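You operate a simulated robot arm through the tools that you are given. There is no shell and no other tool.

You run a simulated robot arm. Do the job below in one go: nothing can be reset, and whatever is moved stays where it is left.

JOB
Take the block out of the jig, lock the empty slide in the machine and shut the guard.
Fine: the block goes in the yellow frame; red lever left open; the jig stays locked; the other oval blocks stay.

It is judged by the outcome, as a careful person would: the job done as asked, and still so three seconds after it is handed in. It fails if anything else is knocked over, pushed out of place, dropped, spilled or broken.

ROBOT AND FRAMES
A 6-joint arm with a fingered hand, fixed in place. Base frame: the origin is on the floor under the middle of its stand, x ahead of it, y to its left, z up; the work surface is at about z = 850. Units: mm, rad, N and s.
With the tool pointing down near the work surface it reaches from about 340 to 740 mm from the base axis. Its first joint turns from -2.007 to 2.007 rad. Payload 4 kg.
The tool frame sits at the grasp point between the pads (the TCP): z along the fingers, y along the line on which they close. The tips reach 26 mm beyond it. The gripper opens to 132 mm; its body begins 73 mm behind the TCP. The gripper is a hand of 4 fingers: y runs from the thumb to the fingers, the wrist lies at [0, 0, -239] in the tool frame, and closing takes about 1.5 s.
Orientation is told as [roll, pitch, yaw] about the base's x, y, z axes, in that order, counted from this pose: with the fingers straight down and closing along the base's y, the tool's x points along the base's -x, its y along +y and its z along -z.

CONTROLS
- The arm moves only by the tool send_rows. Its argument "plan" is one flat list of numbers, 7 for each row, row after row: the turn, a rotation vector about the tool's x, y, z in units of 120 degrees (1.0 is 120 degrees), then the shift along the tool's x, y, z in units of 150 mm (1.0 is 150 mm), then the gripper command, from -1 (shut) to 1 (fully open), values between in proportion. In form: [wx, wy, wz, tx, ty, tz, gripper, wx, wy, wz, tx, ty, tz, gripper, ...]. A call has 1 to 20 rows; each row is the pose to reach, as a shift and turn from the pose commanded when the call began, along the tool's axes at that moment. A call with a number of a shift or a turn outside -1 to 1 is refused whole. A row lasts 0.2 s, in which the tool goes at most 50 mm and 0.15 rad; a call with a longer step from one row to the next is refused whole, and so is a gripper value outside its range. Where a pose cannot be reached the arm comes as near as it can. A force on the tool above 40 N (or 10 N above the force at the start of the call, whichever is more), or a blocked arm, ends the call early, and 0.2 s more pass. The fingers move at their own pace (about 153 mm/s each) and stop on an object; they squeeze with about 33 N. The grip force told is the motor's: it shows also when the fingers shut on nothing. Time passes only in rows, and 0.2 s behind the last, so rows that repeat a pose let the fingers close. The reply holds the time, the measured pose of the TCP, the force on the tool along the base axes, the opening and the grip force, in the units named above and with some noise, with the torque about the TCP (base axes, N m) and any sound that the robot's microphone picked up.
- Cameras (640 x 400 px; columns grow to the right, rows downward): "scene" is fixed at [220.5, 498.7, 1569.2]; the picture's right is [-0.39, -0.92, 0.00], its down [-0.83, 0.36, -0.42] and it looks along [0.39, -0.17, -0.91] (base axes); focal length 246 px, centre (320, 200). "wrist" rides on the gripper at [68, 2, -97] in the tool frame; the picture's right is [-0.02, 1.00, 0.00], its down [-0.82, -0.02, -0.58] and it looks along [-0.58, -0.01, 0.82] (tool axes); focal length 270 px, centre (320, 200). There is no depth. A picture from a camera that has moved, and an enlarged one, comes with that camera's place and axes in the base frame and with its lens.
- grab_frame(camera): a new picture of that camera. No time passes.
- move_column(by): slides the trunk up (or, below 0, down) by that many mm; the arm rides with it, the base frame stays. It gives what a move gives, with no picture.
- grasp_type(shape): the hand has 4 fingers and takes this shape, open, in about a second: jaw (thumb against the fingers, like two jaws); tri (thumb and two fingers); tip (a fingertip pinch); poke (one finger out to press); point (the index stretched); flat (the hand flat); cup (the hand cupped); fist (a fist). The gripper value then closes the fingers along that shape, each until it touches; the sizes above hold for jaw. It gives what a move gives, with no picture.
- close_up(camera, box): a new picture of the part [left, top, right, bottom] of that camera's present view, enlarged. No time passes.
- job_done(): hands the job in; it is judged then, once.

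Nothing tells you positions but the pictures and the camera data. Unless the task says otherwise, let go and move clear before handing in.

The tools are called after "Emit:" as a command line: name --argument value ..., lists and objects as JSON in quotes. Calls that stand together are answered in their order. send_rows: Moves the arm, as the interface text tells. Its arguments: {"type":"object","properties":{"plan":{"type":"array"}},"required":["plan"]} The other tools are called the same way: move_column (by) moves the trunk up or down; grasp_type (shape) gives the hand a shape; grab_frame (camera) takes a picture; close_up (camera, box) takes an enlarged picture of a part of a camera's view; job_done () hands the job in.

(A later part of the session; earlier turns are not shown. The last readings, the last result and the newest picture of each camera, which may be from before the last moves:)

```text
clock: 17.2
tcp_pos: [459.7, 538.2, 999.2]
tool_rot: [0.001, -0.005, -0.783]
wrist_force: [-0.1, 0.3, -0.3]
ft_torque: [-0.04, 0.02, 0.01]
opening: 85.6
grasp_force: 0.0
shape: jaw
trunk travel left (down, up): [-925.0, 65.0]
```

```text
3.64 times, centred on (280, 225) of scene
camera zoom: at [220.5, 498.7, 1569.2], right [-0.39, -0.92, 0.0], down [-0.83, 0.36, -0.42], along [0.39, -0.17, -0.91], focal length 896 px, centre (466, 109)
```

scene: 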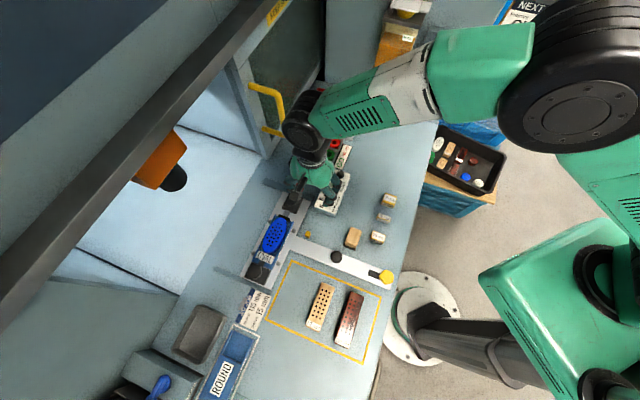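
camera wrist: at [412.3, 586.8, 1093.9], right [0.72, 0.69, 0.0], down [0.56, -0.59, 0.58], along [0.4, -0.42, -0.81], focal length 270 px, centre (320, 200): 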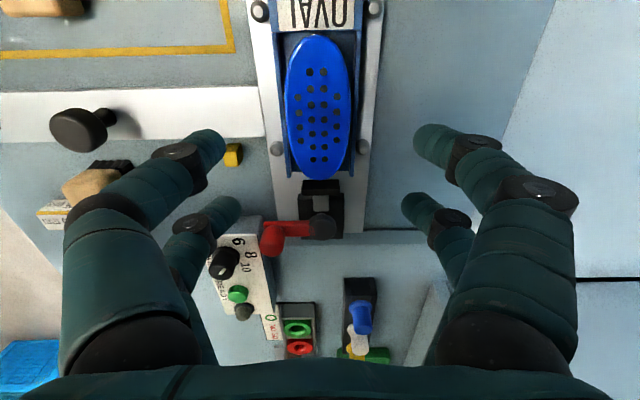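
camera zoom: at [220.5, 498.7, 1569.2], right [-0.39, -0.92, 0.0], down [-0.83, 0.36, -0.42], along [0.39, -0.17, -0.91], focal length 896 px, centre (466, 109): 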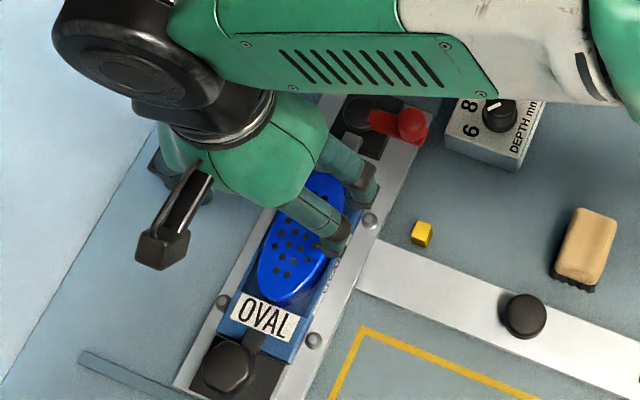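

The hand is centred on the block within about 1 mm in both directions; its width is about 49 mm. I lower in stages with the opening just wider than the block, keeping the tips above the jig walls.

Emit:
send_rows --plan '[0, 0, 0, 0, 0, 0.15, 0.1, 0, 0, 0, 0, 0, 0.3, 0, 0, 0, 0, 0, 0, 0.45, 0, 0, 0, 0, 0, 0, 0.55, 0, 0, 0, 0, 0, 0, 0.55, 0]'

Emit:
grab_frame --camera "wrist"

Emit:
close_up --camera "scene" --box '[240, 180, 320, 260]'

```text
clock: 18.4
tcp_pos: [461.3, 537.9, 914.7]
tool_rot: [-0.001, -0.005, -0.784]
wrist_force: [0.5, 0.7, -0.6]
ft_torque: [0.0, 0.01, 0.0]
opening: 66.3
grasp_force: 0.1
shape: jaw
trunk travel left (down, up): [-925.0, 65.0]
```

```text
taken
camera wrist: at [412.8, 585.9, 1011.1], right [0.72, 0.69, 0.0], down [0.56, -0.59, 0.58], along [0.4, -0.42, -0.81], focal length 270 px, centre (320, 200)
```

wrist: 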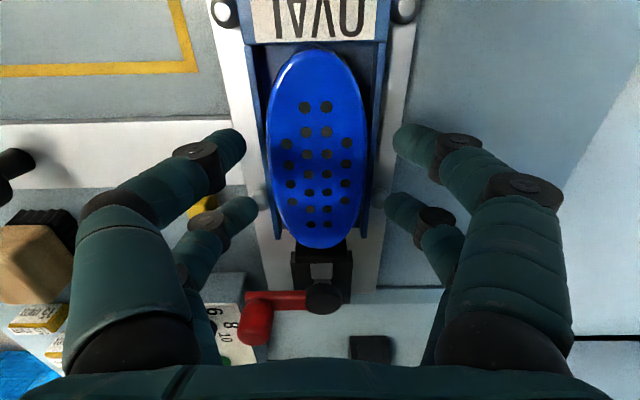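

```text
5.00 times, centred on (280, 220) of scene
camera zoom: at [220.5, 498.7, 1569.2], right [-0.39, -0.92, 0.0], down [-0.83, 0.36, -0.42], along [0.39, -0.17, -0.91], focal length 1232 px, centre (520, 100)
```

zoom: 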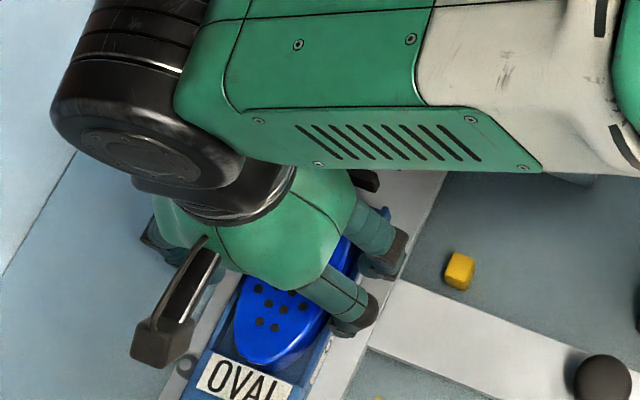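

I zoom on the fingers and block to judge the heights before closing.

Emit:
close_up --camera "wrist" --box '[190, 30, 450, 260]'

Emit:
close_up --camera "scene" --box '[260, 205, 300, 235]'

```text
1.74 times, centred on (320, 145) of wrist
camera zoom: at [412.8, 585.9, 1011.1], right [0.72, 0.69, 0.0], down [0.56, -0.59, 0.58], along [0.4, -0.42, -0.81], focal length 470 px, centre (320, 296)
```

zoom: 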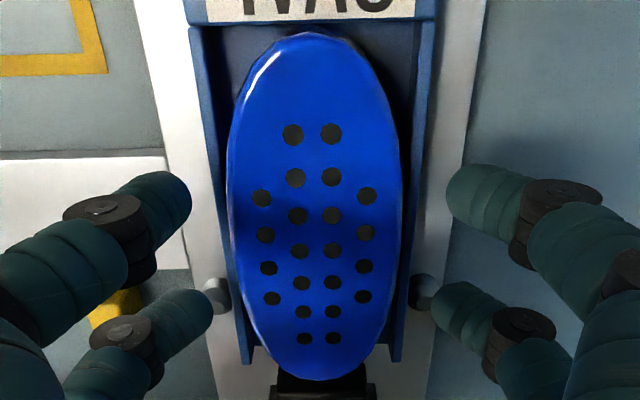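

```text
13.33 times, centred on (280, 220) of scene
camera zoom: at [220.5, 498.7, 1569.2], right [-0.39, -0.92, 0.0], down [-0.83, 0.36, -0.42], along [0.39, -0.17, -0.91], focal length 3285 px, centre (853, -67)
```

zoom: 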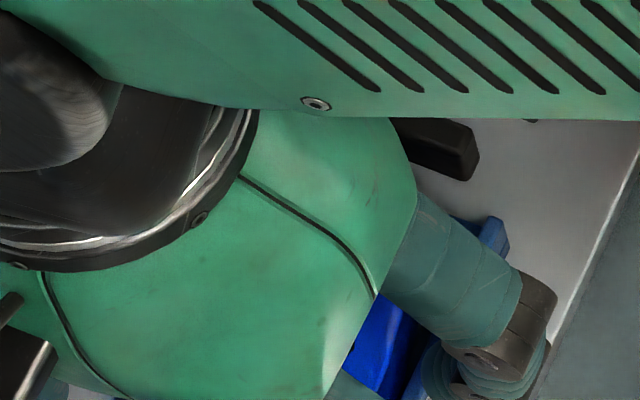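

The block top is near z = 895 and the walls near 881, so gripping with the fingertips at about z = 890 fits. I lower 7 mm more and close on the block.

Emit:
send_rows --plan '[0, 0, 0, 0.009, -0.006, 0.025, 0, 0, 0, 0, 0.009, -0.006, 0.045, 0, 0, 0, 0, 0.009, -0.006, 0.045, -0.3, 0, 0, 0, 0.009, -0.006, 0.045, -0.6, 0, 0, 0, 0.009, -0.006, 0.045, -1, 0, 0, 0, 0.009, -0.006, 0.045, -1, 0, 0, 0, 0.009, -0.006, 0.045, -1]'

Emit:
close_up --camera "wrist" --box '[190, 30, 450, 260]'

```text
clock: 20.0
tcp_pos: [459.1, 536.7, 909.1]
tool_rot: [0.0, -0.006, -0.783]
wrist_force: [1.3, 0.2, 0.3]
ft_torque: [-0.02, -0.01, 0.03]
opening: 41.1
grasp_force: 33.0
shape: jaw
trunk travel left (down, up): [-925.0, 65.0]
```

```text
1.74 times, centred on (320, 145) of wrist
camera zoom: at [411.5, 586.0, 1004.5], right [0.72, 0.69, 0.0], down [0.56, -0.59, 0.58], along [0.4, -0.42, -0.81], focal length 470 px, centre (320, 296)
```

zoom: 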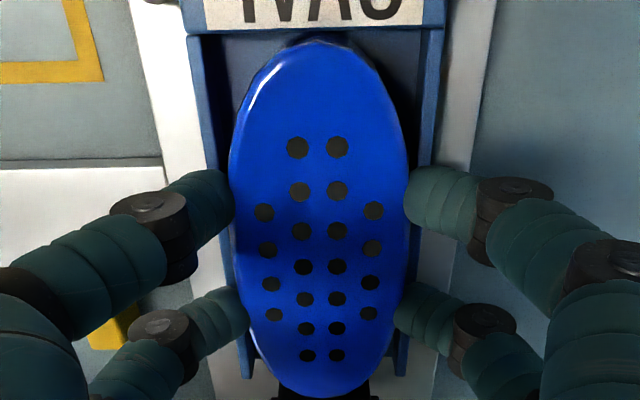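

All four fingertips are on the block with full grip force. I lift slowly 20 mm and check that it comes along.

Emit:
send_rows --plan '[0, 0, 0, 0, 0, -0.03, -1, 0, 0, 0, 0, 0, -0.06, -1, 0, 0, 0, 0, 0, -0.1, -1, 0, 0, 0, 0, 0, -0.14, -1]'

Emit:
close_up --camera "wrist" --box '[190, 30, 450, 260]'

```text
clock: 21.0
tcp_pos: [459.0, 537.0, 930.6]
tool_rot: [0.001, -0.005, -0.782]
wrist_force: [-0.8, 0.6, -0.9]
ft_torque: [-0.02, 0.01, 0.01]
opening: 40.9
grasp_force: 33.0
shape: jaw
trunk travel left (down, up): [-925.0, 65.0]
```

```text
1.74 times, centred on (320, 145) of wrist
camera zoom: at [411.1, 585.9, 1025.9], right [0.72, 0.69, 0.0], down [0.56, -0.59, 0.58], along [0.4, -0.42, -0.81], focal length 470 px, centre (320, 296)
```

zoom: 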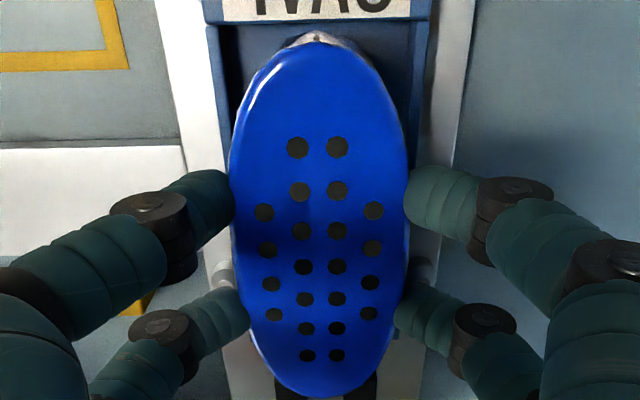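

The block is held firmly and clear of the jig floor. I lift it to a safe height and carry it over the free part of the yellow frame (about (293, 544)).

Emit:
send_rows --plan '[0, 0, 0, 0, 0, -0.18, -1, 0, 0, 0, 0, 0, -0.367, -1, 0, 0, 0, 0.137, -0.124, -0.367, -1, 0, 0, 0, 0.274, -0.249, -0.367, -1, 0, 0, 0, 0.411, -0.373, -0.367, -1, 0, 0, 0, 0.548, -0.497, -0.367, -1, 0, 0, 0, 0.685, -0.622, -0.367, -1, 0, 0, 0, 0.822, -0.746, -0.367, -1, 0, 0, 0, 0.822, -0.746, -0.367, -1]'

Emit:
grab_frame --camera "wrist"

Emit:
close_up --camera "scene" --box '[220, 200, 400, 380]'

```text
clock: 23.0
tcp_pos: [292.4, 546.3, 984.4]
tool_rot: [0.0, -0.004, -0.783]
wrist_force: [-0.1, 0.2, -0.8]
ft_torque: [0.0, 0.01, 0.0]
opening: 40.8
grasp_force: 32.5
shape: jaw
trunk travel left (down, up): [-925.0, 65.0]
```

```text
taken
camera wrist: at [243.8, 594.6, 1080.5], right [0.72, 0.69, 0.0], down [0.56, -0.59, 0.58], along [0.4, -0.42, -0.81], focal length 270 px, centre (320, 200)
```

wrist: 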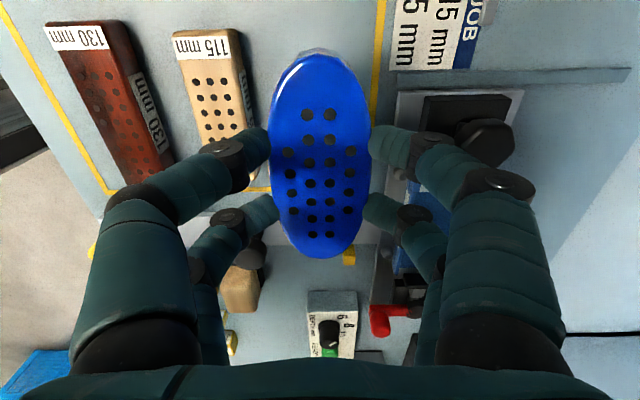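

```text
2.22 times, centred on (310, 290) of scene
camera zoom: at [220.5, 498.7, 1569.2], right [-0.39, -0.92, 0.0], down [-0.83, 0.36, -0.42], along [0.39, -0.17, -0.91], focal length 548 px, centre (342, 0)
```

zoom: 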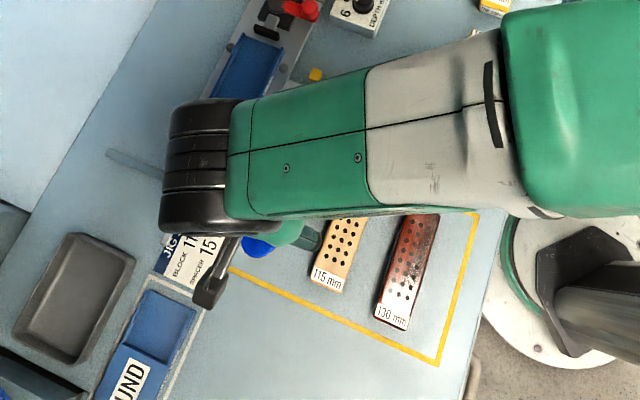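

The free spot lies under the hand, between the 115 mm block's edge (u≈537) and the frame line (u≈637). I zoom to check finger clearance to the 115 mm block before lowering.

Emit:
close_up --camera "wrist" --box '[150, 0, 410, 250]'

```text
1.60 times, centred on (280, 125) of wrist
camera zoom: at [243.8, 594.6, 1080.5], right [0.72, 0.69, 0.0], down [0.56, -0.59, 0.58], along [0.4, -0.42, -0.81], focal length 432 px, centre (384, 320)
```

zoom: 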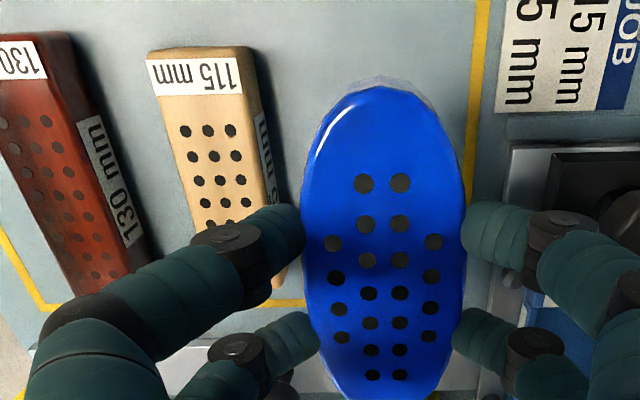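

The fingers clear the 115 mm block and the jig-lock knob if I set the block down a bit nearer the frame line, at u ≈ 601. I shift 8 mm that way and descend close to the table.

Emit:
send_rows --plan '[0, 0, 0, 0, 0.053, 0.1, -1, 0, 0, 0, 0, 0.053, 0.25, -1, 0, 0, 0, 0, 0.053, 0.4, -1, 0, 0, 0, 0, 0.053, 0.5, -1, 0, 0, 0, 0, 0.053, 0.535, -1]'

Emit:
grab_frame --camera "wrist"

Emit:
close_up --camera "scene" --box '[220, 240, 400, 380]'

```text
clock: 24.2
tcp_pos: [299.2, 551.0, 903.2]
tool_rot: [0.001, -0.004, -0.781]
wrist_force: [0.5, 0.3, -2.4]
ft_torque: [0.0, -0.01, 0.0]
opening: 41.0
grasp_force: 33.3
shape: jaw
trunk travel left (down, up): [-925.0, 65.0]
```

```text
taken
camera wrist: at [250.2, 599.7, 999.2], right [0.72, 0.69, 0.0], down [0.56, -0.59, 0.58], along [0.4, -0.42, -0.81], focal length 270 px, centre (320, 200)
```

wrist: 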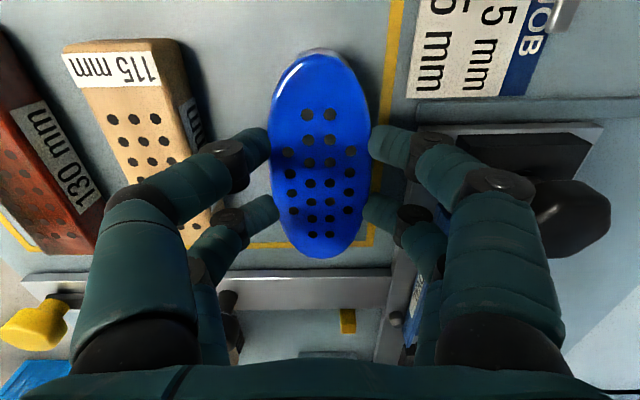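

```text
2.86 times, centred on (310, 310) of scene
camera zoom: at [220.5, 498.7, 1569.2], right [-0.39, -0.92, 0.0], down [-0.83, 0.36, -0.42], along [0.39, -0.17, -0.91], focal length 704 px, centre (349, -114)
```

zoom: 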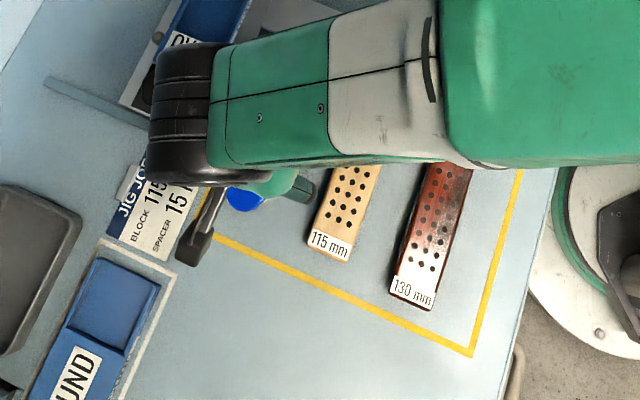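

The block hovers just above the table inside the frame. I lower in small steps until it touches.

Emit:
send_rows --plan '[0, 0, 0, 0, 0, 0.013, -1, 0, 0, 0, 0, 0, 0.026, -1]'

```text
clock: 24.8
tcp_pos: [298.3, 551.6, 900.9]
tool_rot: [-0.001, -0.006, -0.784]
wrist_force: [0.0, -0.4, -0.9]
ft_torque: [-0.02, 0.03, 0.01]
opening: 40.9
grasp_force: 32.9
shape: jaw
trunk travel left (down, up): [-925.0, 65.0]
```

No contact yet; I continue down in small steps.

Emit:
send_rows --plan '[0, 0, 0, 0, 0, 0.01, -1, 0, 0, 0, 0, 0, 0.02, -1]'

```text
clock: 25.4
tcp_pos: [299.1, 551.5, 896.8]
tool_rot: [0.0, -0.007, -0.783]
wrist_force: [-0.7, -0.2, -1.1]
ft_torque: [0.01, 0.0, -0.01]
opening: 40.8
grasp_force: 33.2
shape: jaw
trunk travel left (down, up): [-925.0, 65.0]
```

Emit:
send_rows --plan '[0, 0, 0, 0, 0, 0.01, -1, 0, 0, 0, 0, 0, 0.015, -1]'

```text
clock: 26.0
tcp_pos: [298.3, 550.2, 894.8]
tool_rot: [0.001, -0.004, -0.784]
wrist_force: [0.1, 0.0, -0.7]
ft_torque: [0.01, 0.03, 0.01]
opening: 40.7
grasp_force: 33.1
shape: jaw
trunk travel left (down, up): [-925.0, 65.0]
```

Still no contact at z ≈ 895. I go on in 1.5 mm steps.

Emit:
send_rows --plan '[0, 0, 0, 0, 0, 0.01, -1, 0, 0, 0, 0, 0, 0.015, -1]'

Emit:
grab_frame --camera "wrist"

```text
clock: 26.6
tcp_pos: [298.6, 551.0, 893.9]
tool_rot: [0.0, -0.004, -0.785]
wrist_force: [0.5, -0.1, -1.5]
ft_torque: [0.0, -0.02, 0.02]
opening: 40.9
grasp_force: 32.8
shape: jaw
trunk travel left (down, up): [-925.0, 65.0]
```

```text
taken
camera wrist: at [250.3, 599.7, 988.6], right [0.72, 0.69, 0.0], down [0.56, -0.59, 0.58], along [0.4, -0.42, -0.81], focal length 270 px, centre (320, 200)
```

wrist: 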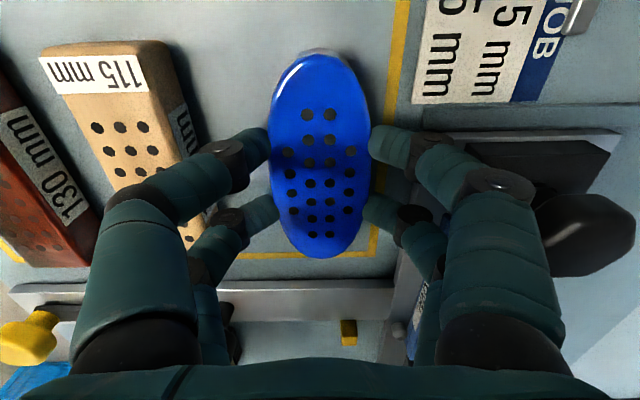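

Emit:
send_rows --plan '[0, 0, 0, 0, 0, 0.01, -1, 0, 0, 0, 0, 0, 0.015, -1]'

```text
clock: 27.2
tcp_pos: [298.1, 551.0, 891.1]
tool_rot: [0.0, -0.006, -0.783]
wrist_force: [0.4, -0.1, -0.1]
ft_torque: [-0.01, -0.01, -0.01]
opening: 41.1
grasp_force: 32.8
shape: jaw
trunk travel left (down, up): [-925.0, 65.0]
```

I keep lowering; still free at z ≈ 891.

Emit:
send_rows --plan '[0, 0, 0, 0, 0, 0.01, -1, 0, 0, 0, 0, 0, 0.014, -1]'

Emit:
close_up --camera "wrist" --box '[180, 20, 420, 270]'

```text
clock: 27.8
tcp_pos: [298.8, 550.2, 890.5]
tool_rot: [0.002, -0.004, -0.783]
wrist_force: [0.3, 0.8, 6.0]
ft_torque: [0.0, 0.11, -0.01]
opening: 40.8
grasp_force: 33.8
shape: jaw
trunk travel left (down, up): [-925.0, 65.0]
```

```text
1.60 times, centred on (300, 145) of wrist
camera zoom: at [250.4, 599.4, 985.3], right [0.72, 0.69, 0.0], down [0.56, -0.59, 0.58], along [0.4, -0.42, -0.81], focal length 432 px, centre (352, 288)
```

zoom: 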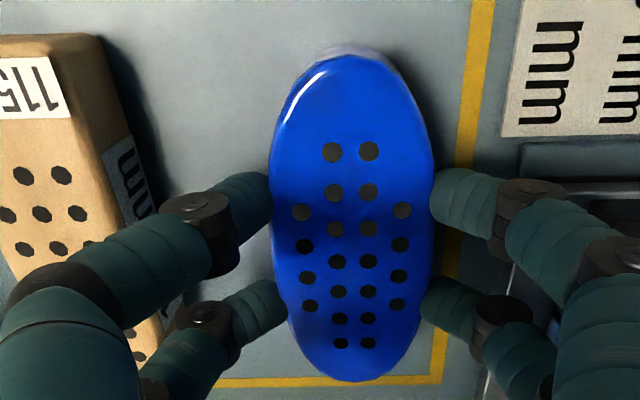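

The block rests on the table inside the frame (contact force 6 N). I release with a small opening to stay clear of the 115 mm block, then lift straight up.

Emit:
send_rows --plan '[0, 0, 0, 0, 0, -0.004, -0.35, 0, 0, 0, 0, 0, -0.004, -0.22, 0, 0, 0, 0, 0, -0.004, -0.22, 0, 0, 0, 0, 0, -0.06, -0.22, 0, 0, 0, 0, 0, -0.16, -0.22, 0, 0, 0, 0, 0, -0.4, -0.2, 0, 0, 0, 0, 0, -0.7, 0, 0, 0, 0, 0, 0, -0.7, 0]'

Emit:
grab_frame --camera "wrist"

Emit:
grab_frame --camera "scene"

```text
clock: 29.6
tcp_pos: [297.7, 550.9, 993.4]
tool_rot: [0.0, -0.005, -0.783]
wrist_force: [-0.9, 0.2, -0.4]
ft_torque: [-0.01, 0.01, 0.0]
opening: 65.5
grasp_force: 0.0
shape: jaw
trunk travel left (down, up): [-925.0, 65.0]
```

```text
taken
camera wrist: at [249.6, 599.5, 1089.4], right [0.72, 0.69, 0.0], down [0.56, -0.59, 0.58], along [0.4, -0.42, -0.81], focal length 270 px, centre (320, 200)
```

wrist: 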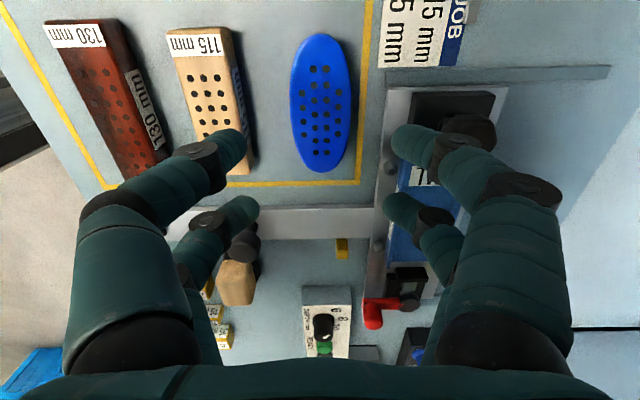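

```text
taken
```

scene: 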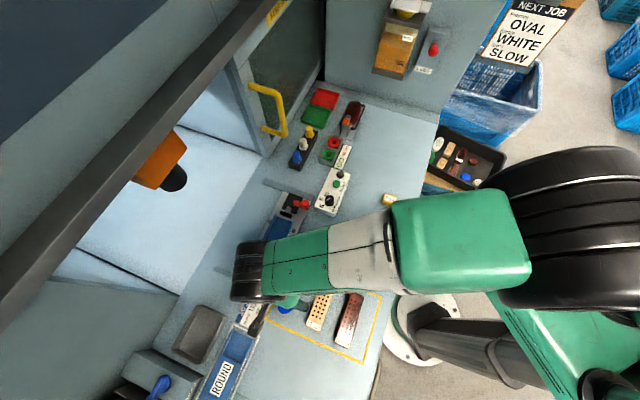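

The blue block now stands in the yellow frame with the other two untouched. Next comes the slide: its hex knob is at about (233, 300, top 885), and I'll push on it with the fingers straddling it, so I move above it and check.

Emit:
send_rows --plan '[0, 0, 0, -0.12, -0.23, 0, 0, 0, 0, 0, -0.24, -0.46, 0, 0, 0, 0, 0, -0.36, -0.69, 0, 0, 0, 0, 0, -0.48, -0.92, 0, 0]'

Emit:
send_rows --plan '[0, 0, 0, -0.1, -0.19, 0, 0, 0, 0, 0, -0.2, -0.38, 0, 0, 0, 0, 0, -0.3, -0.5, 0, 0, 0, 0, 0, -0.4, -0.567, 0, 0, 0, 0, 0, -0.4, -0.567, 0, 0]'

Emit:
grab_frame --camera "wrist"

Emit:
grab_frame --camera "scene"

```text
clock: 30.6
tcp_pos: [252.1, 402.1, 993.3]
tool_rot: [0.002, -0.003, -0.782]
wrist_force: [0.0, -0.1, 0.8]
ft_torque: [0.0, 0.0, 0.04]
opening: 65.5
grasp_force: 0.0
shape: jaw
trunk travel left (down, up): [-925.0, 65.0]
```

```text
clock: 31.8
tcp_pos: [235.1, 299.2, 994.3]
tool_rot: [0.0, -0.007, -0.782]
wrist_force: [0.8, -0.8, 0.1]
ft_torque: [0.05, 0.01, -0.01]
opening: 65.6
grasp_force: 0.0
shape: jaw
trunk travel left (down, up): [-925.0, 65.0]
```

```text
taken
camera wrist: at [186.9, 348.2, 1089.8], right [0.72, 0.69, 0.0], down [0.56, -0.59, 0.58], along [0.4, -0.42, -0.81], focal length 270 px, centre (320, 200)
```

wrist: 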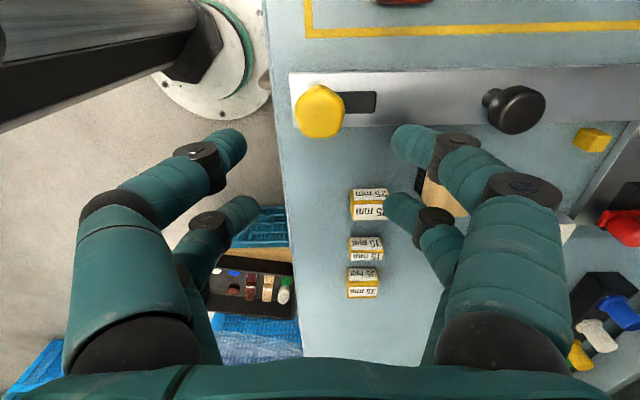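

```text
taken
```

scene: 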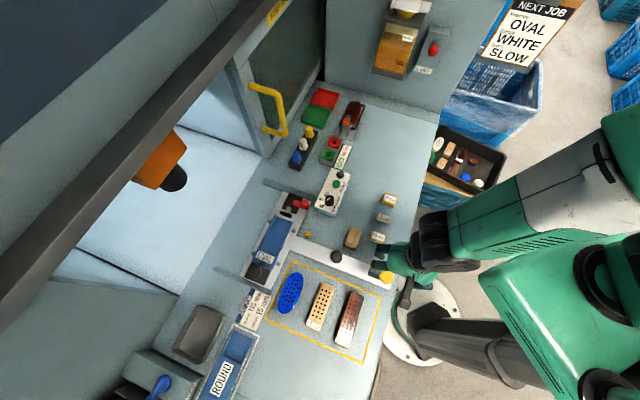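

The arm is now off to the side, so I take fresh close-ups of the empty jig, the placed block and the hex.

Emit:
close_up --camera "scene" --box '[240, 180, 330, 290]'

Emit:
close_up --camera "scene" --box '[255, 240, 400, 370]'

Emit:
close_up --camera "wrist" --box '[270, 60, 400, 160]'

Emit:
close_up --camera "wrist" --box '[440, 60, 640, 190]'

```text
3.64 times, centred on (285, 235) of scene
camera zoom: at [220.5, 498.7, 1569.2], right [-0.39, -0.92, 0.0], down [-0.83, 0.36, -0.42], along [0.39, -0.17, -0.91], focal length 896 px, centre (447, 73)
```

zoom: 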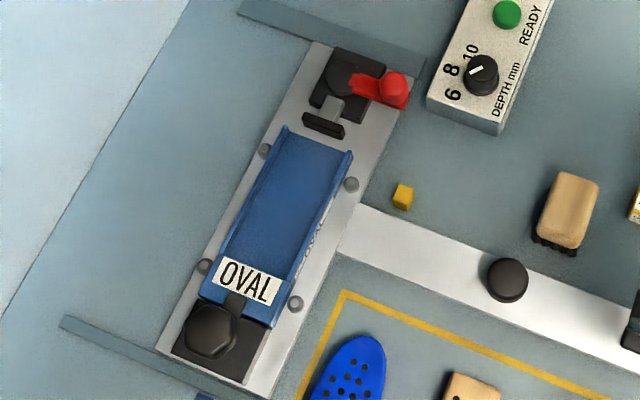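

```text
3.08 times, centred on (328, 305) of scene
camera zoom: at [220.5, 498.7, 1569.2], right [-0.39, -0.92, 0.0], down [-0.83, 0.36, -0.42], along [0.39, -0.17, -0.91], focal length 758 px, centre (297, -123)
```

zoom: 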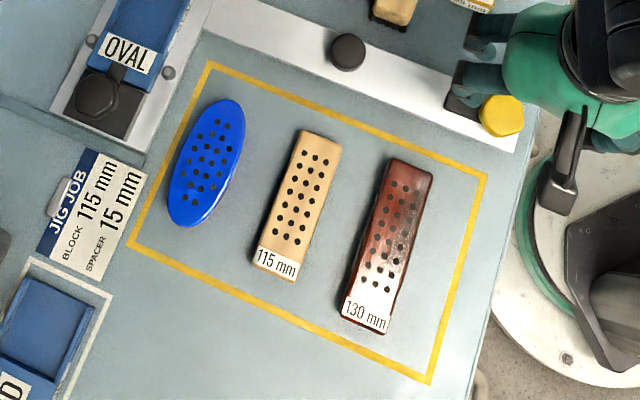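

```text
4.00 times, centred on (335, 110) of wrist
camera zoom: at [186.9, 348.2, 1089.8], right [0.72, 0.69, 0.0], down [0.56, -0.59, 0.58], along [0.4, -0.42, -0.81], focal length 1081 px, centre (260, 560)
```

zoom: 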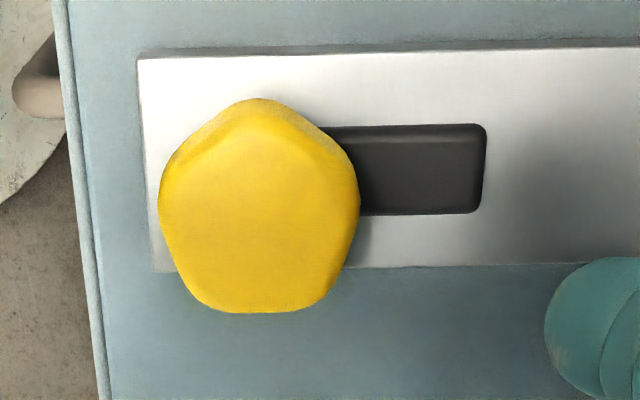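

```text
3.08 times, centred on (540, 125) of wrist
camera zoom: at [186.9, 348.2, 1089.8], right [0.72, 0.69, 0.0], down [0.56, -0.59, 0.58], along [0.4, -0.42, -0.81], focal length 832 px, centre (-357, 431)
```

zoom: 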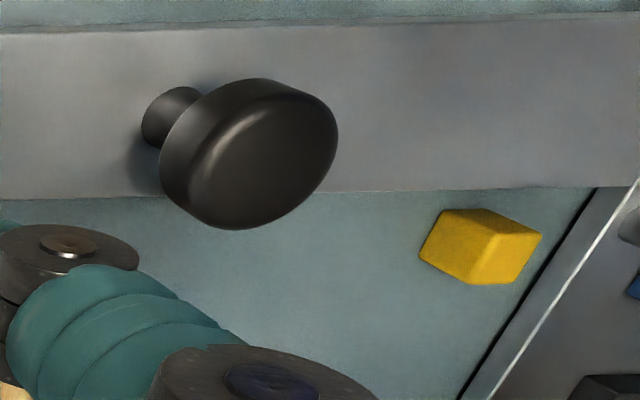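

The jig is empty, the lever open, the blue block well inside the frame. The hand is centred over the hex (dia. ~39 mm). I descend to straddle it above the pawl.

Emit:
send_rows --plan '[0, 0, 0, 0, 0, 0.2, 0, 0, 0, 0, 0, 0, 0.4, -0.05, 0, 0, 0, 0, 0, 0.55, -0.09, 0, 0, 0, 0, 0, 0.65, -0.09, 0, 0, 0, 0, 0, 0.65, -0.09]'

Emit:
grab_frame --camera "wrist"

Emit:
close_up --camera "scene" --box '[330, 230, 420, 310]'

```text
clock: 33.0
tcp_pos: [234.5, 301.4, 895.6]
tool_rot: [0.0, -0.005, -0.783]
wrist_force: [-0.3, 0.1, 0.2]
ft_torque: [0.02, 0.0, -0.02]
opening: 60.7
grasp_force: 0.0
shape: jaw
out of reach, approached as far as the arm can: row 3
trunk travel left (down, up): [-925.0, 65.0]
```

```text
taken
camera wrist: at [187.0, 347.8, 992.2], right [0.72, 0.69, 0.0], down [0.56, -0.59, 0.58], along [0.4, -0.42, -0.81], focal length 270 px, centre (320, 200)
```

wrist: 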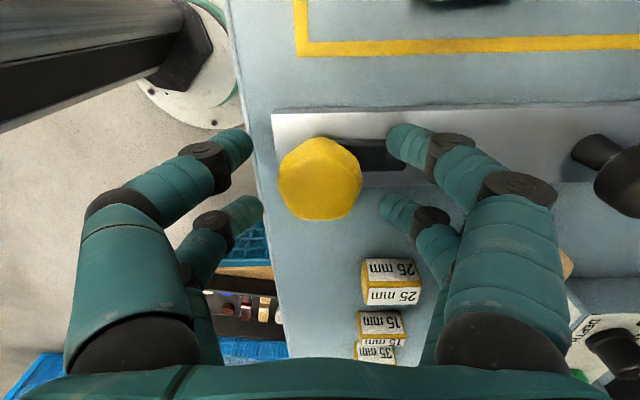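

```text
5.00 times, centred on (375, 270) of scene
camera zoom: at [220.5, 498.7, 1569.2], right [-0.39, -0.92, 0.0], down [-0.83, 0.36, -0.42], along [0.39, -0.17, -0.91], focal length 1232 px, centre (45, -150)
```

zoom: 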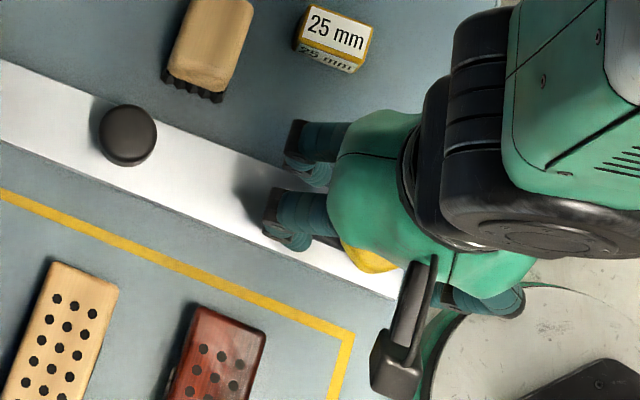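

The hex sits between the finger pairs. I now push it slowly toward the machine (+u) and watch the force.

Emit:
send_rows --plan '[0, 0, 0, 0, 0.04, 0, -0.09, 0, 0, 0, 0, 0.08, 0, -0.09, 0, 0, 0, 0, 0.12, 0, -0.09, 0, 0, 0, 0, 0.16, 0, -0.09, 0, 0, 0, 0, 0.21, 0, -0.09, 0, 0, 0, 0, 0.26, 0, -0.09, 0, 0, 0, 0, 0.31, 0, -0.09]'

Emit:
grab_frame --camera "wrist"

Emit:
grab_frame --camera "scene"

```text
clock: 34.6
tcp_pos: [269.2, 334.4, 896.8]
tool_rot: [0.001, -0.006, -0.783]
wrist_force: [-1.1, 1.4, -8.3]
ft_torque: [0.03, -0.14, -0.02]
opening: 28.9
grasp_force: 33.2
shape: jaw
out of reach, approached as far as the arm can: row 3, 4
trunk travel left (down, up): [-925.0, 65.0]
```

```text
taken
camera wrist: at [220.4, 382.0, 991.2], right [0.72, 0.69, 0.0], down [0.56, -0.59, 0.58], along [0.4, -0.42, -0.81], focal length 270 px, centre (320, 200)
```

wrist: 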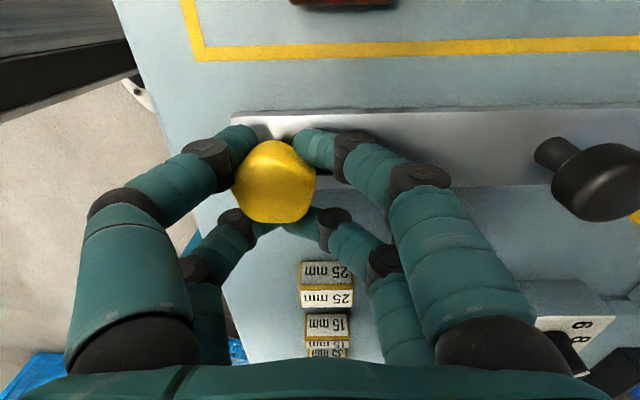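

```text
taken
```

scene: 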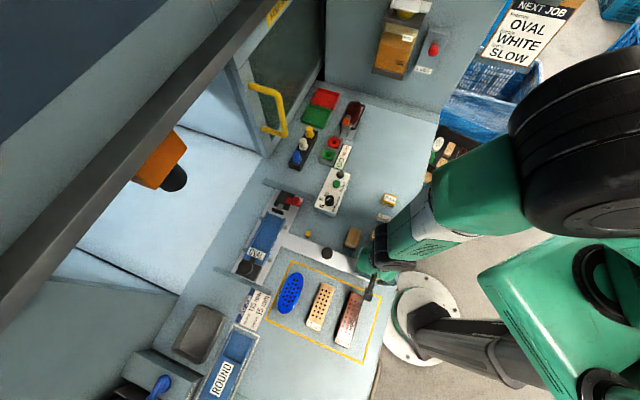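

The slide moves freely with the hex (the bar and jig have shifted about 28 mm); the fingers closed round the hex while pushing, which is fine. I continue pushing steadily.

Emit:
send_rows --plan '[0, 0, 0, 0, 0.07, 0, -0.09, 0, 0, 0, 0, 0.14, 0, -0.09, 0, 0, 0, 0, 0.21, 0, -0.09, 0, 0, 0, 0, 0.28, 0, -0.09, 0, 0, 0, 0, 0.35, 0, -0.09, 0, 0, 0, 0, 0.42, 0, -0.09, 0, 0, 0, 0, 0.49, 0, -0.09, 0, 0, 0, 0, 0.56, 0, -0.09, 0, 0, 0, 0, 0.63, 0, -0.09, 0, 0, 0, 0, 0.7, 0, -0.09]'

Emit:
grab_frame --camera "wrist"

Emit:
grab_frame --camera "scene"

```text
clock: 36.8
tcp_pos: [342.0, 408.5, 895.7]
tool_rot: [-0.002, -0.005, -0.784]
wrist_force: [4.7, -4.0, -19.5]
ft_torque: [0.05, -0.4, 0.12]
opening: 28.2
grasp_force: 32.9
shape: jaw
trunk travel left (down, up): [-925.0, 65.0]
```

```text
taken
camera wrist: at [294.7, 456.4, 991.7], right [0.72, 0.69, 0.0], down [0.56, -0.59, 0.58], along [0.4, -0.42, -0.81], focal length 270 px, centre (320, 200)
```

wrist: 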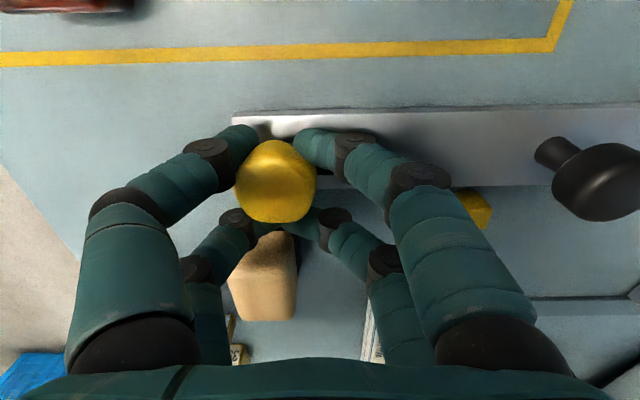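

```text
taken
```

scene: 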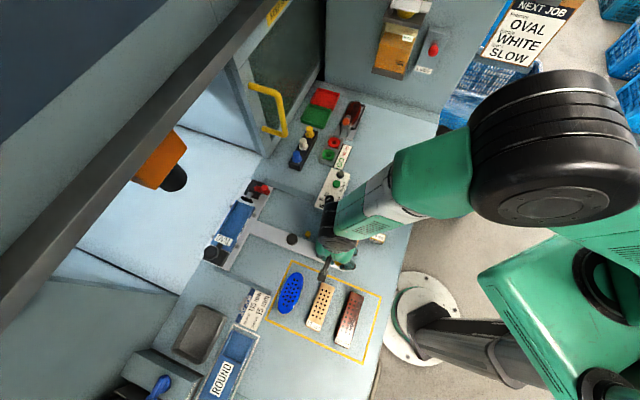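

The slide is well on its way into the machine. The hand passes close to the brush, so I check the clearance before going on.

Emit:
close_up --camera "wrist" --box '[180, 100, 400, 340]'

Emit:
close_up --camera "scene" --box '[300, 190, 400, 290]'

```text
1.67 times, centred on (290, 220) of wrist
camera zoom: at [294.7, 456.4, 991.7], right [0.72, 0.69, 0.0], down [0.56, -0.59, 0.58], along [0.4, -0.42, -0.81], focal length 450 px, centre (370, 167)
```

zoom: 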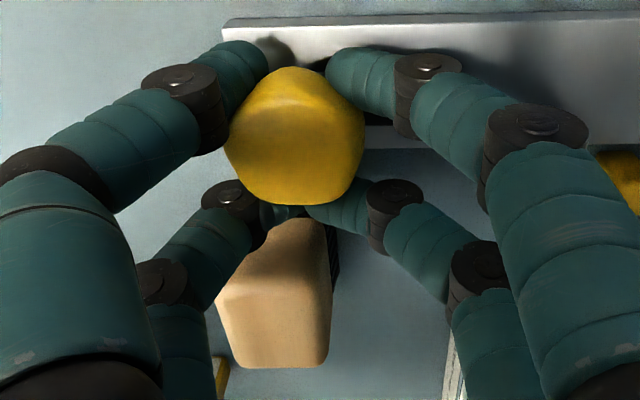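

```text
4.00 times, centred on (350, 240) of scene
camera zoom: at [220.5, 498.7, 1569.2], right [-0.39, -0.92, 0.0], down [-0.83, 0.36, -0.42], along [0.39, -0.17, -0.91], focal length 986 px, centre (200, 40)
```

zoom: 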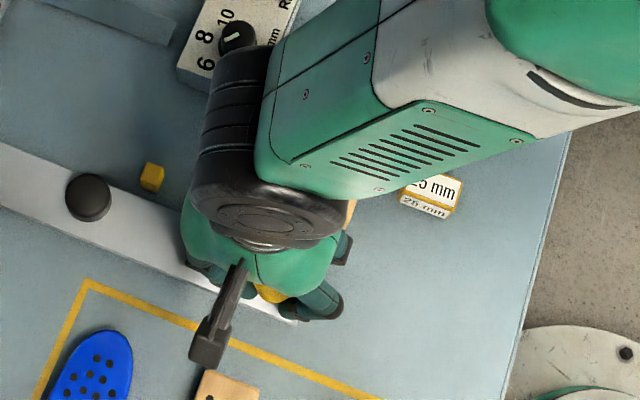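

The brush is untouched (still at u≈478–512, beyond the fingers). I continue the push, easing the hand 2 mm down and 1.5 mm sideways to relieve the side load.

Emit:
send_rows --plan '[0, 0, 0, -0.005, 0.06, 0.007, -0.09, 0, 0, 0, -0.01, 0.12, 0.013, -0.09, 0, 0, 0, -0.01, 0.18, 0.013, -0.09, 0, 0, 0, -0.01, 0.24, 0.013, -0.09, 0, 0, 0, -0.01, 0.3, 0.013, -0.09, 0, 0, 0, -0.01, 0.36, 0.013, -0.09, 0, 0, 0, -0.01, 0.42, 0.013, -0.09, 0, 0, 0, -0.01, 0.48, 0.013, -0.09, 0, 0, 0, -0.01, 0.54, 0.013, -0.09, 0, 0, 0, -0.01, 0.6, 0.013, -0.09]'

Emit:
grab_frame --camera "wrist"

Emit:
grab_frame --camera "scene"

```text
clock: 39.0
tcp_pos: [406.2, 471.7, 895.1]
tool_rot: [0.0, -0.006, -0.785]
wrist_force: [-4.8, 4.2, 0.0]
ft_torque: [-0.15, 0.04, -0.11]
opening: 28.4
grasp_force: 32.7
shape: jaw
trunk travel left (down, up): [-925.0, 65.0]
```

```text
taken
camera wrist: at [357.5, 518.9, 990.6], right [0.72, 0.69, 0.0], down [0.56, -0.59, 0.58], along [0.4, -0.42, -0.81], focal length 270 px, centre (320, 200)
```

wrist: 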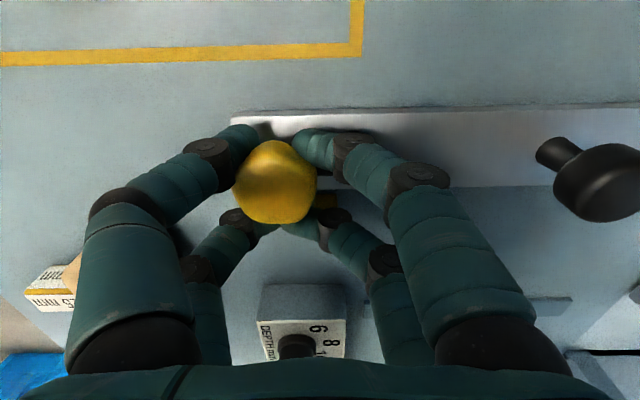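

```text
taken
```

scene: 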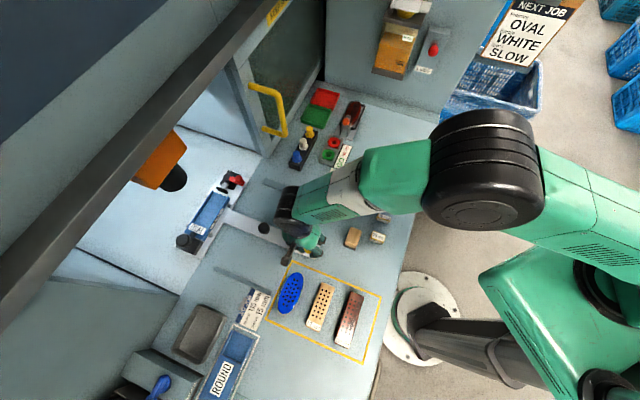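

The slide is about 224 mm in. I continue in smaller steps to its stop, easing back slightly from the yellow cube.

Emit:
send_rows --plan '[0, 0, 0, 0.008, 0.02, -0.008, -0.09, 0, 0, 0, 0.012, 0.05, -0.01, -0.09, 0, 0, 0, 0.012, 0.09, -0.01, -0.09, 0, 0, 0, 0.012, 0.13, -0.01, -0.09, 0, 0, 0, 0.012, 0.17, -0.01, -0.09]'

Emit:
grab_frame --camera "wrist"

Emit:
close_up --camera "scene" --box '[160, 150, 320, 270]'

```text
clock: 40.2
tcp_pos: [423.6, 488.3, 895.4]
tool_rot: [-0.002, -0.004, -0.785]
wrist_force: [2.3, -3.3, -12.5]
ft_torque: [-0.04, -0.25, 0.08]
opening: 28.0
grasp_force: 32.8
shape: jaw
trunk travel left (down, up): [-925.0, 65.0]
```

```text
taken
camera wrist: at [375.7, 537.4, 991.0], right [0.72, 0.69, 0.0], down [0.56, -0.59, 0.58], along [0.4, -0.42, -0.81], focal length 270 px, centre (320, 200)
```

wrist: 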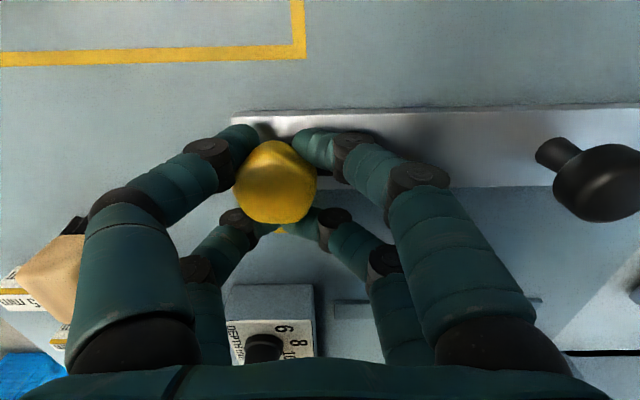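

```text
3.33 times, centred on (240, 210) of scene
camera zoom: at [220.5, 498.7, 1569.2], right [-0.39, -0.92, 0.0], down [-0.83, 0.36, -0.42], along [0.39, -0.17, -0.91], focal length 821 px, centre (587, 167)
```

zoom: 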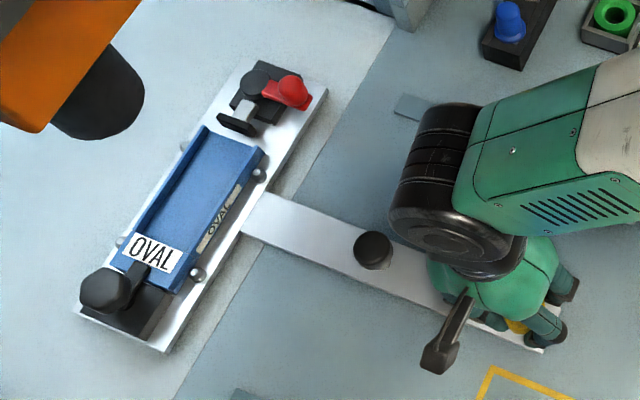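

About 248 mm in, jig still locked and lever still open. I keep pushing gently until the stop is felt.

Emit:
send_rows --plan '[0, 0, 0, 0, 0.03, 0.006, -0.09, 0, 0, 0, 0, 0.06, 0.006, -0.09, 0, 0, 0, 0, 0.09, 0.006, -0.09, 0, 0, 0, 0, 0.12, 0.006, -0.09]'

Emit:
grab_frame --camera "wrist"

```text
clock: 41.2
tcp_pos: [433.2, 499.7, 895.9]
tool_rot: [-0.007, -0.006, -0.784]
wrist_force: [-3.3, -12.1, -6.9]
ft_torque: [-0.22, -0.13, 0.16]
opening: 28.4
grasp_force: 33.6
shape: jaw
trunk travel left (down, up): [-925.0, 65.0]
```

```text
taken
camera wrist: at [386.7, 548.5, 990.6], right [0.72, 0.69, -0.01], down [0.56, -0.59, 0.58], along [0.4, -0.42, -0.81], focal length 270 px, centre (320, 200)
```

wrist: 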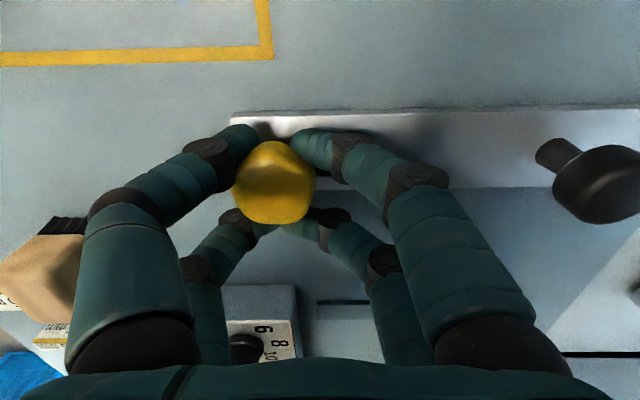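

Resistance is building (about 11 N); hex is at u ≈ 640. A small further push confirms whether this is the end stop.

Emit:
send_rows --plan '[0, 0, 0, 0, 0.015, 0, -0.09, 0, 0, 0, 0, 0.03, 0, -0.09]'

Emit:
grab_frame --camera "scene"

```text
clock: 41.8
tcp_pos: [435.9, 502.2, 895.1]
tool_rot: [-0.009, -0.005, -0.782]
wrist_force: [-14.2, -22.0, -8.1]
ft_torque: [-0.37, 0.01, 0.3]
opening: 31.3
grasp_force: 32.9
shape: jaw
trunk travel left (down, up): [-925.0, 65.0]
```

```text
taken
```

scene: 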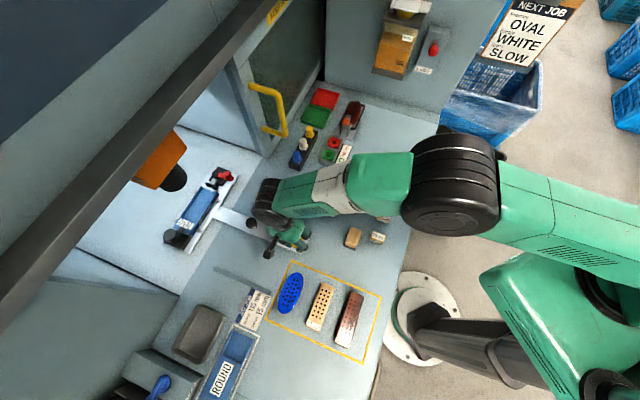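

The slide is at its end stop (about 26 N reaction). Now I open the hand, back off slightly and lift, to regrip the hex for turning the lock.

Emit:
send_rows --plan '[0, 0, 0, 0, -0.02, 0, 0.1, 0, 0, 0, 0, -0.06, 0, 0.1, 0, 0, 0, 0, -0.1, 0, 0.1, 0, 0, 0, 0, -0.1, 0, 0.1, 0, 0, 0, 0, -0.1, -0.2, 0.1, 0, 0, 0, 0, -0.1, -0.45, 0.1, 0, 0, 0, 0, -0.1, -0.6, 0.1]'

Emit:
grab_frame --camera "wrist"

Emit:
grab_frame --camera "scene"

```text
clock: 43.4
tcp_pos: [428.9, 494.3, 986.6]
tool_rot: [0.0, -0.006, -0.784]
wrist_force: [-0.4, 0.4, -0.7]
ft_torque: [-0.01, 0.02, -0.02]
opening: 72.6
grasp_force: 0.1
shape: jaw
trunk travel left (down, up): [-925.0, 65.0]
```

```text
taken
camera wrist: at [380.2, 543.4, 1081.4], right [0.72, 0.69, 0.0], down [0.56, -0.59, 0.58], along [0.4, -0.42, -0.81], focal length 270 px, centre (320, 200)
```

wrist: 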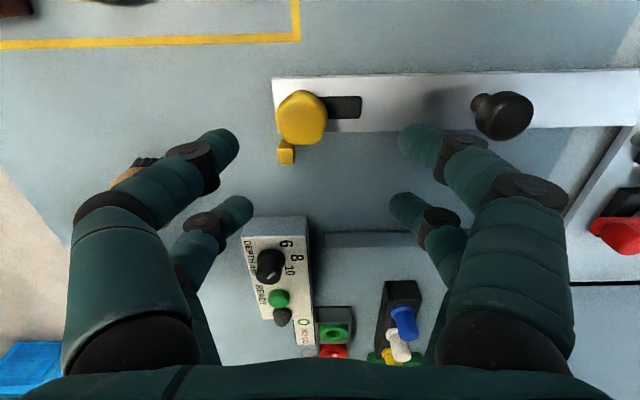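

```text
taken
```

scene: 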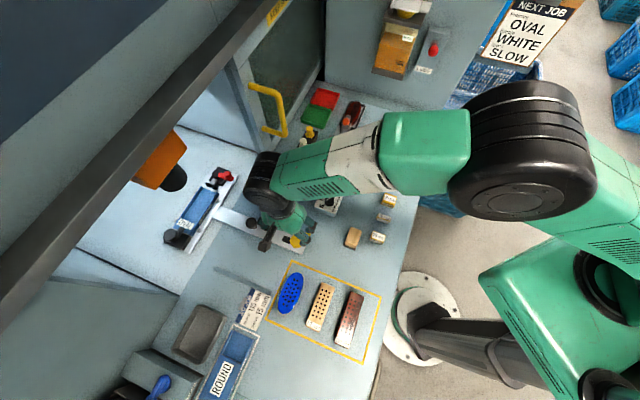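

Emit:
close_up --camera "wrist" --box '[240, 60, 400, 190]'

Emit:
close_up --camera "scene" --box '[240, 190, 340, 270]'

```text
3.08 times, centred on (320, 125) of wrist
camera zoom: at [380.2, 543.4, 1081.4], right [0.72, 0.69, 0.0], down [0.56, -0.59, 0.58], along [0.4, -0.42, -0.81], focal length 832 px, centre (320, 431)
```

zoom: 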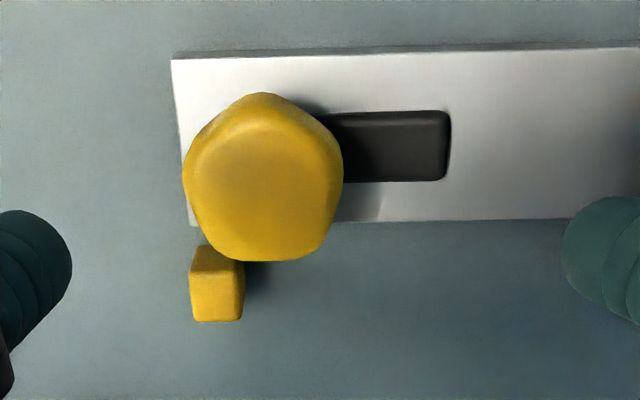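

```text
5.00 times, centred on (290, 230) of scene
camera zoom: at [220.5, 498.7, 1569.2], right [-0.39, -0.92, 0.0], down [-0.83, 0.36, -0.42], along [0.39, -0.17, -0.91], focal length 1232 px, centre (470, 50)
```

zoom: 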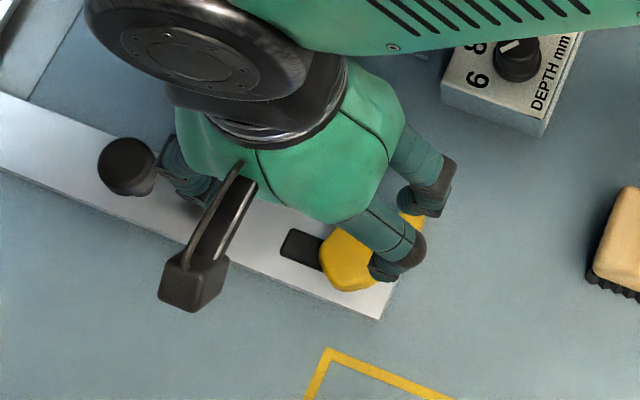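

The cube lies just beside the hex, slightly behind its axis, so the pawl must turn from pointing into the machine to pointing over beside the cube (clockwise from above). I want a flatter side view to learn the heights of hex, pawl and cube before gripping.

Emit:
send_rows --plan '[0, -0.0486, 0, 0.088, -0.025, 0.067, 0.1, 0, -0.0972, 0, 0.176, -0.05, 0.133, 0.1, 0, -0.1458, 0, 0.264, -0.076, 0.2, 0.1, 0, -0.1944, 0, 0.351, -0.101, 0.267, 0.1, 0, -0.243, 0, 0.439, -0.127, 0.333, 0.1, 0, -0.2917, 0, 0.527, -0.152, 0.4, 0.1]'

Emit:
grab_frame --camera "wrist"

Emit:
close_up --camera "wrist" --box '[230, 90, 430, 220]'

```text
clock: 44.8
tcp_pos: [355.6, 535.0, 925.0]
tool_rot: [0.0, -0.619, -0.783]
wrist_force: [0.2, 0.0, -1.1]
ft_torque: [0.01, -0.04, 0.01]
opening: 72.4
grasp_force: 0.0
shape: jaw
trunk travel left (down, up): [-925.0, 65.0]
```

```text
taken
camera wrist: at [277.1, 613.8, 963.1], right [0.72, 0.69, 0.02], down [0.22, -0.25, 0.94], along [0.66, -0.68, -0.33], focal length 270 px, centre (320, 200)
```

wrist: 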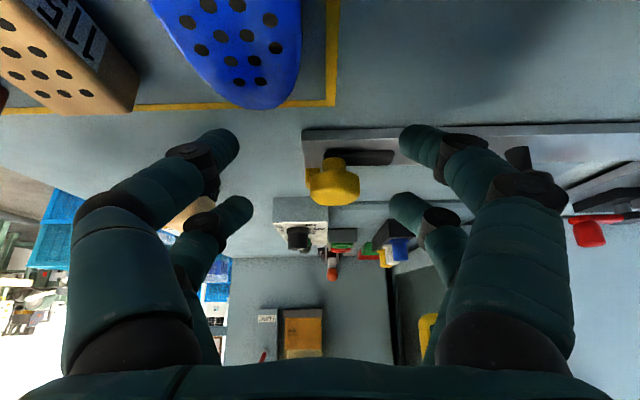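

```text
3.08 times, centred on (330, 155) of wrist
camera zoom: at [277.1, 613.8, 963.1], right [0.72, 0.69, 0.02], down [0.22, -0.25, 0.94], along [0.66, -0.68, -0.33], focal length 832 px, centre (289, 338)
```

zoom: 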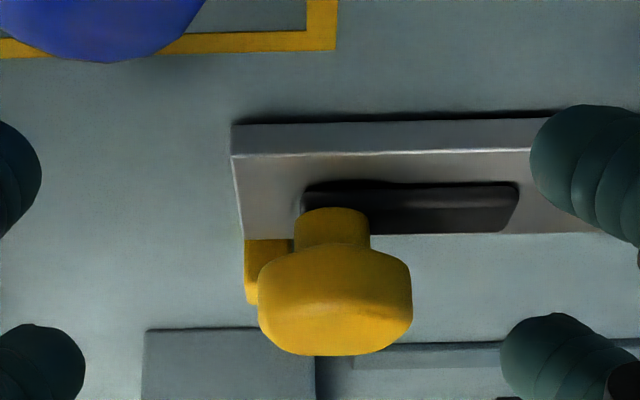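

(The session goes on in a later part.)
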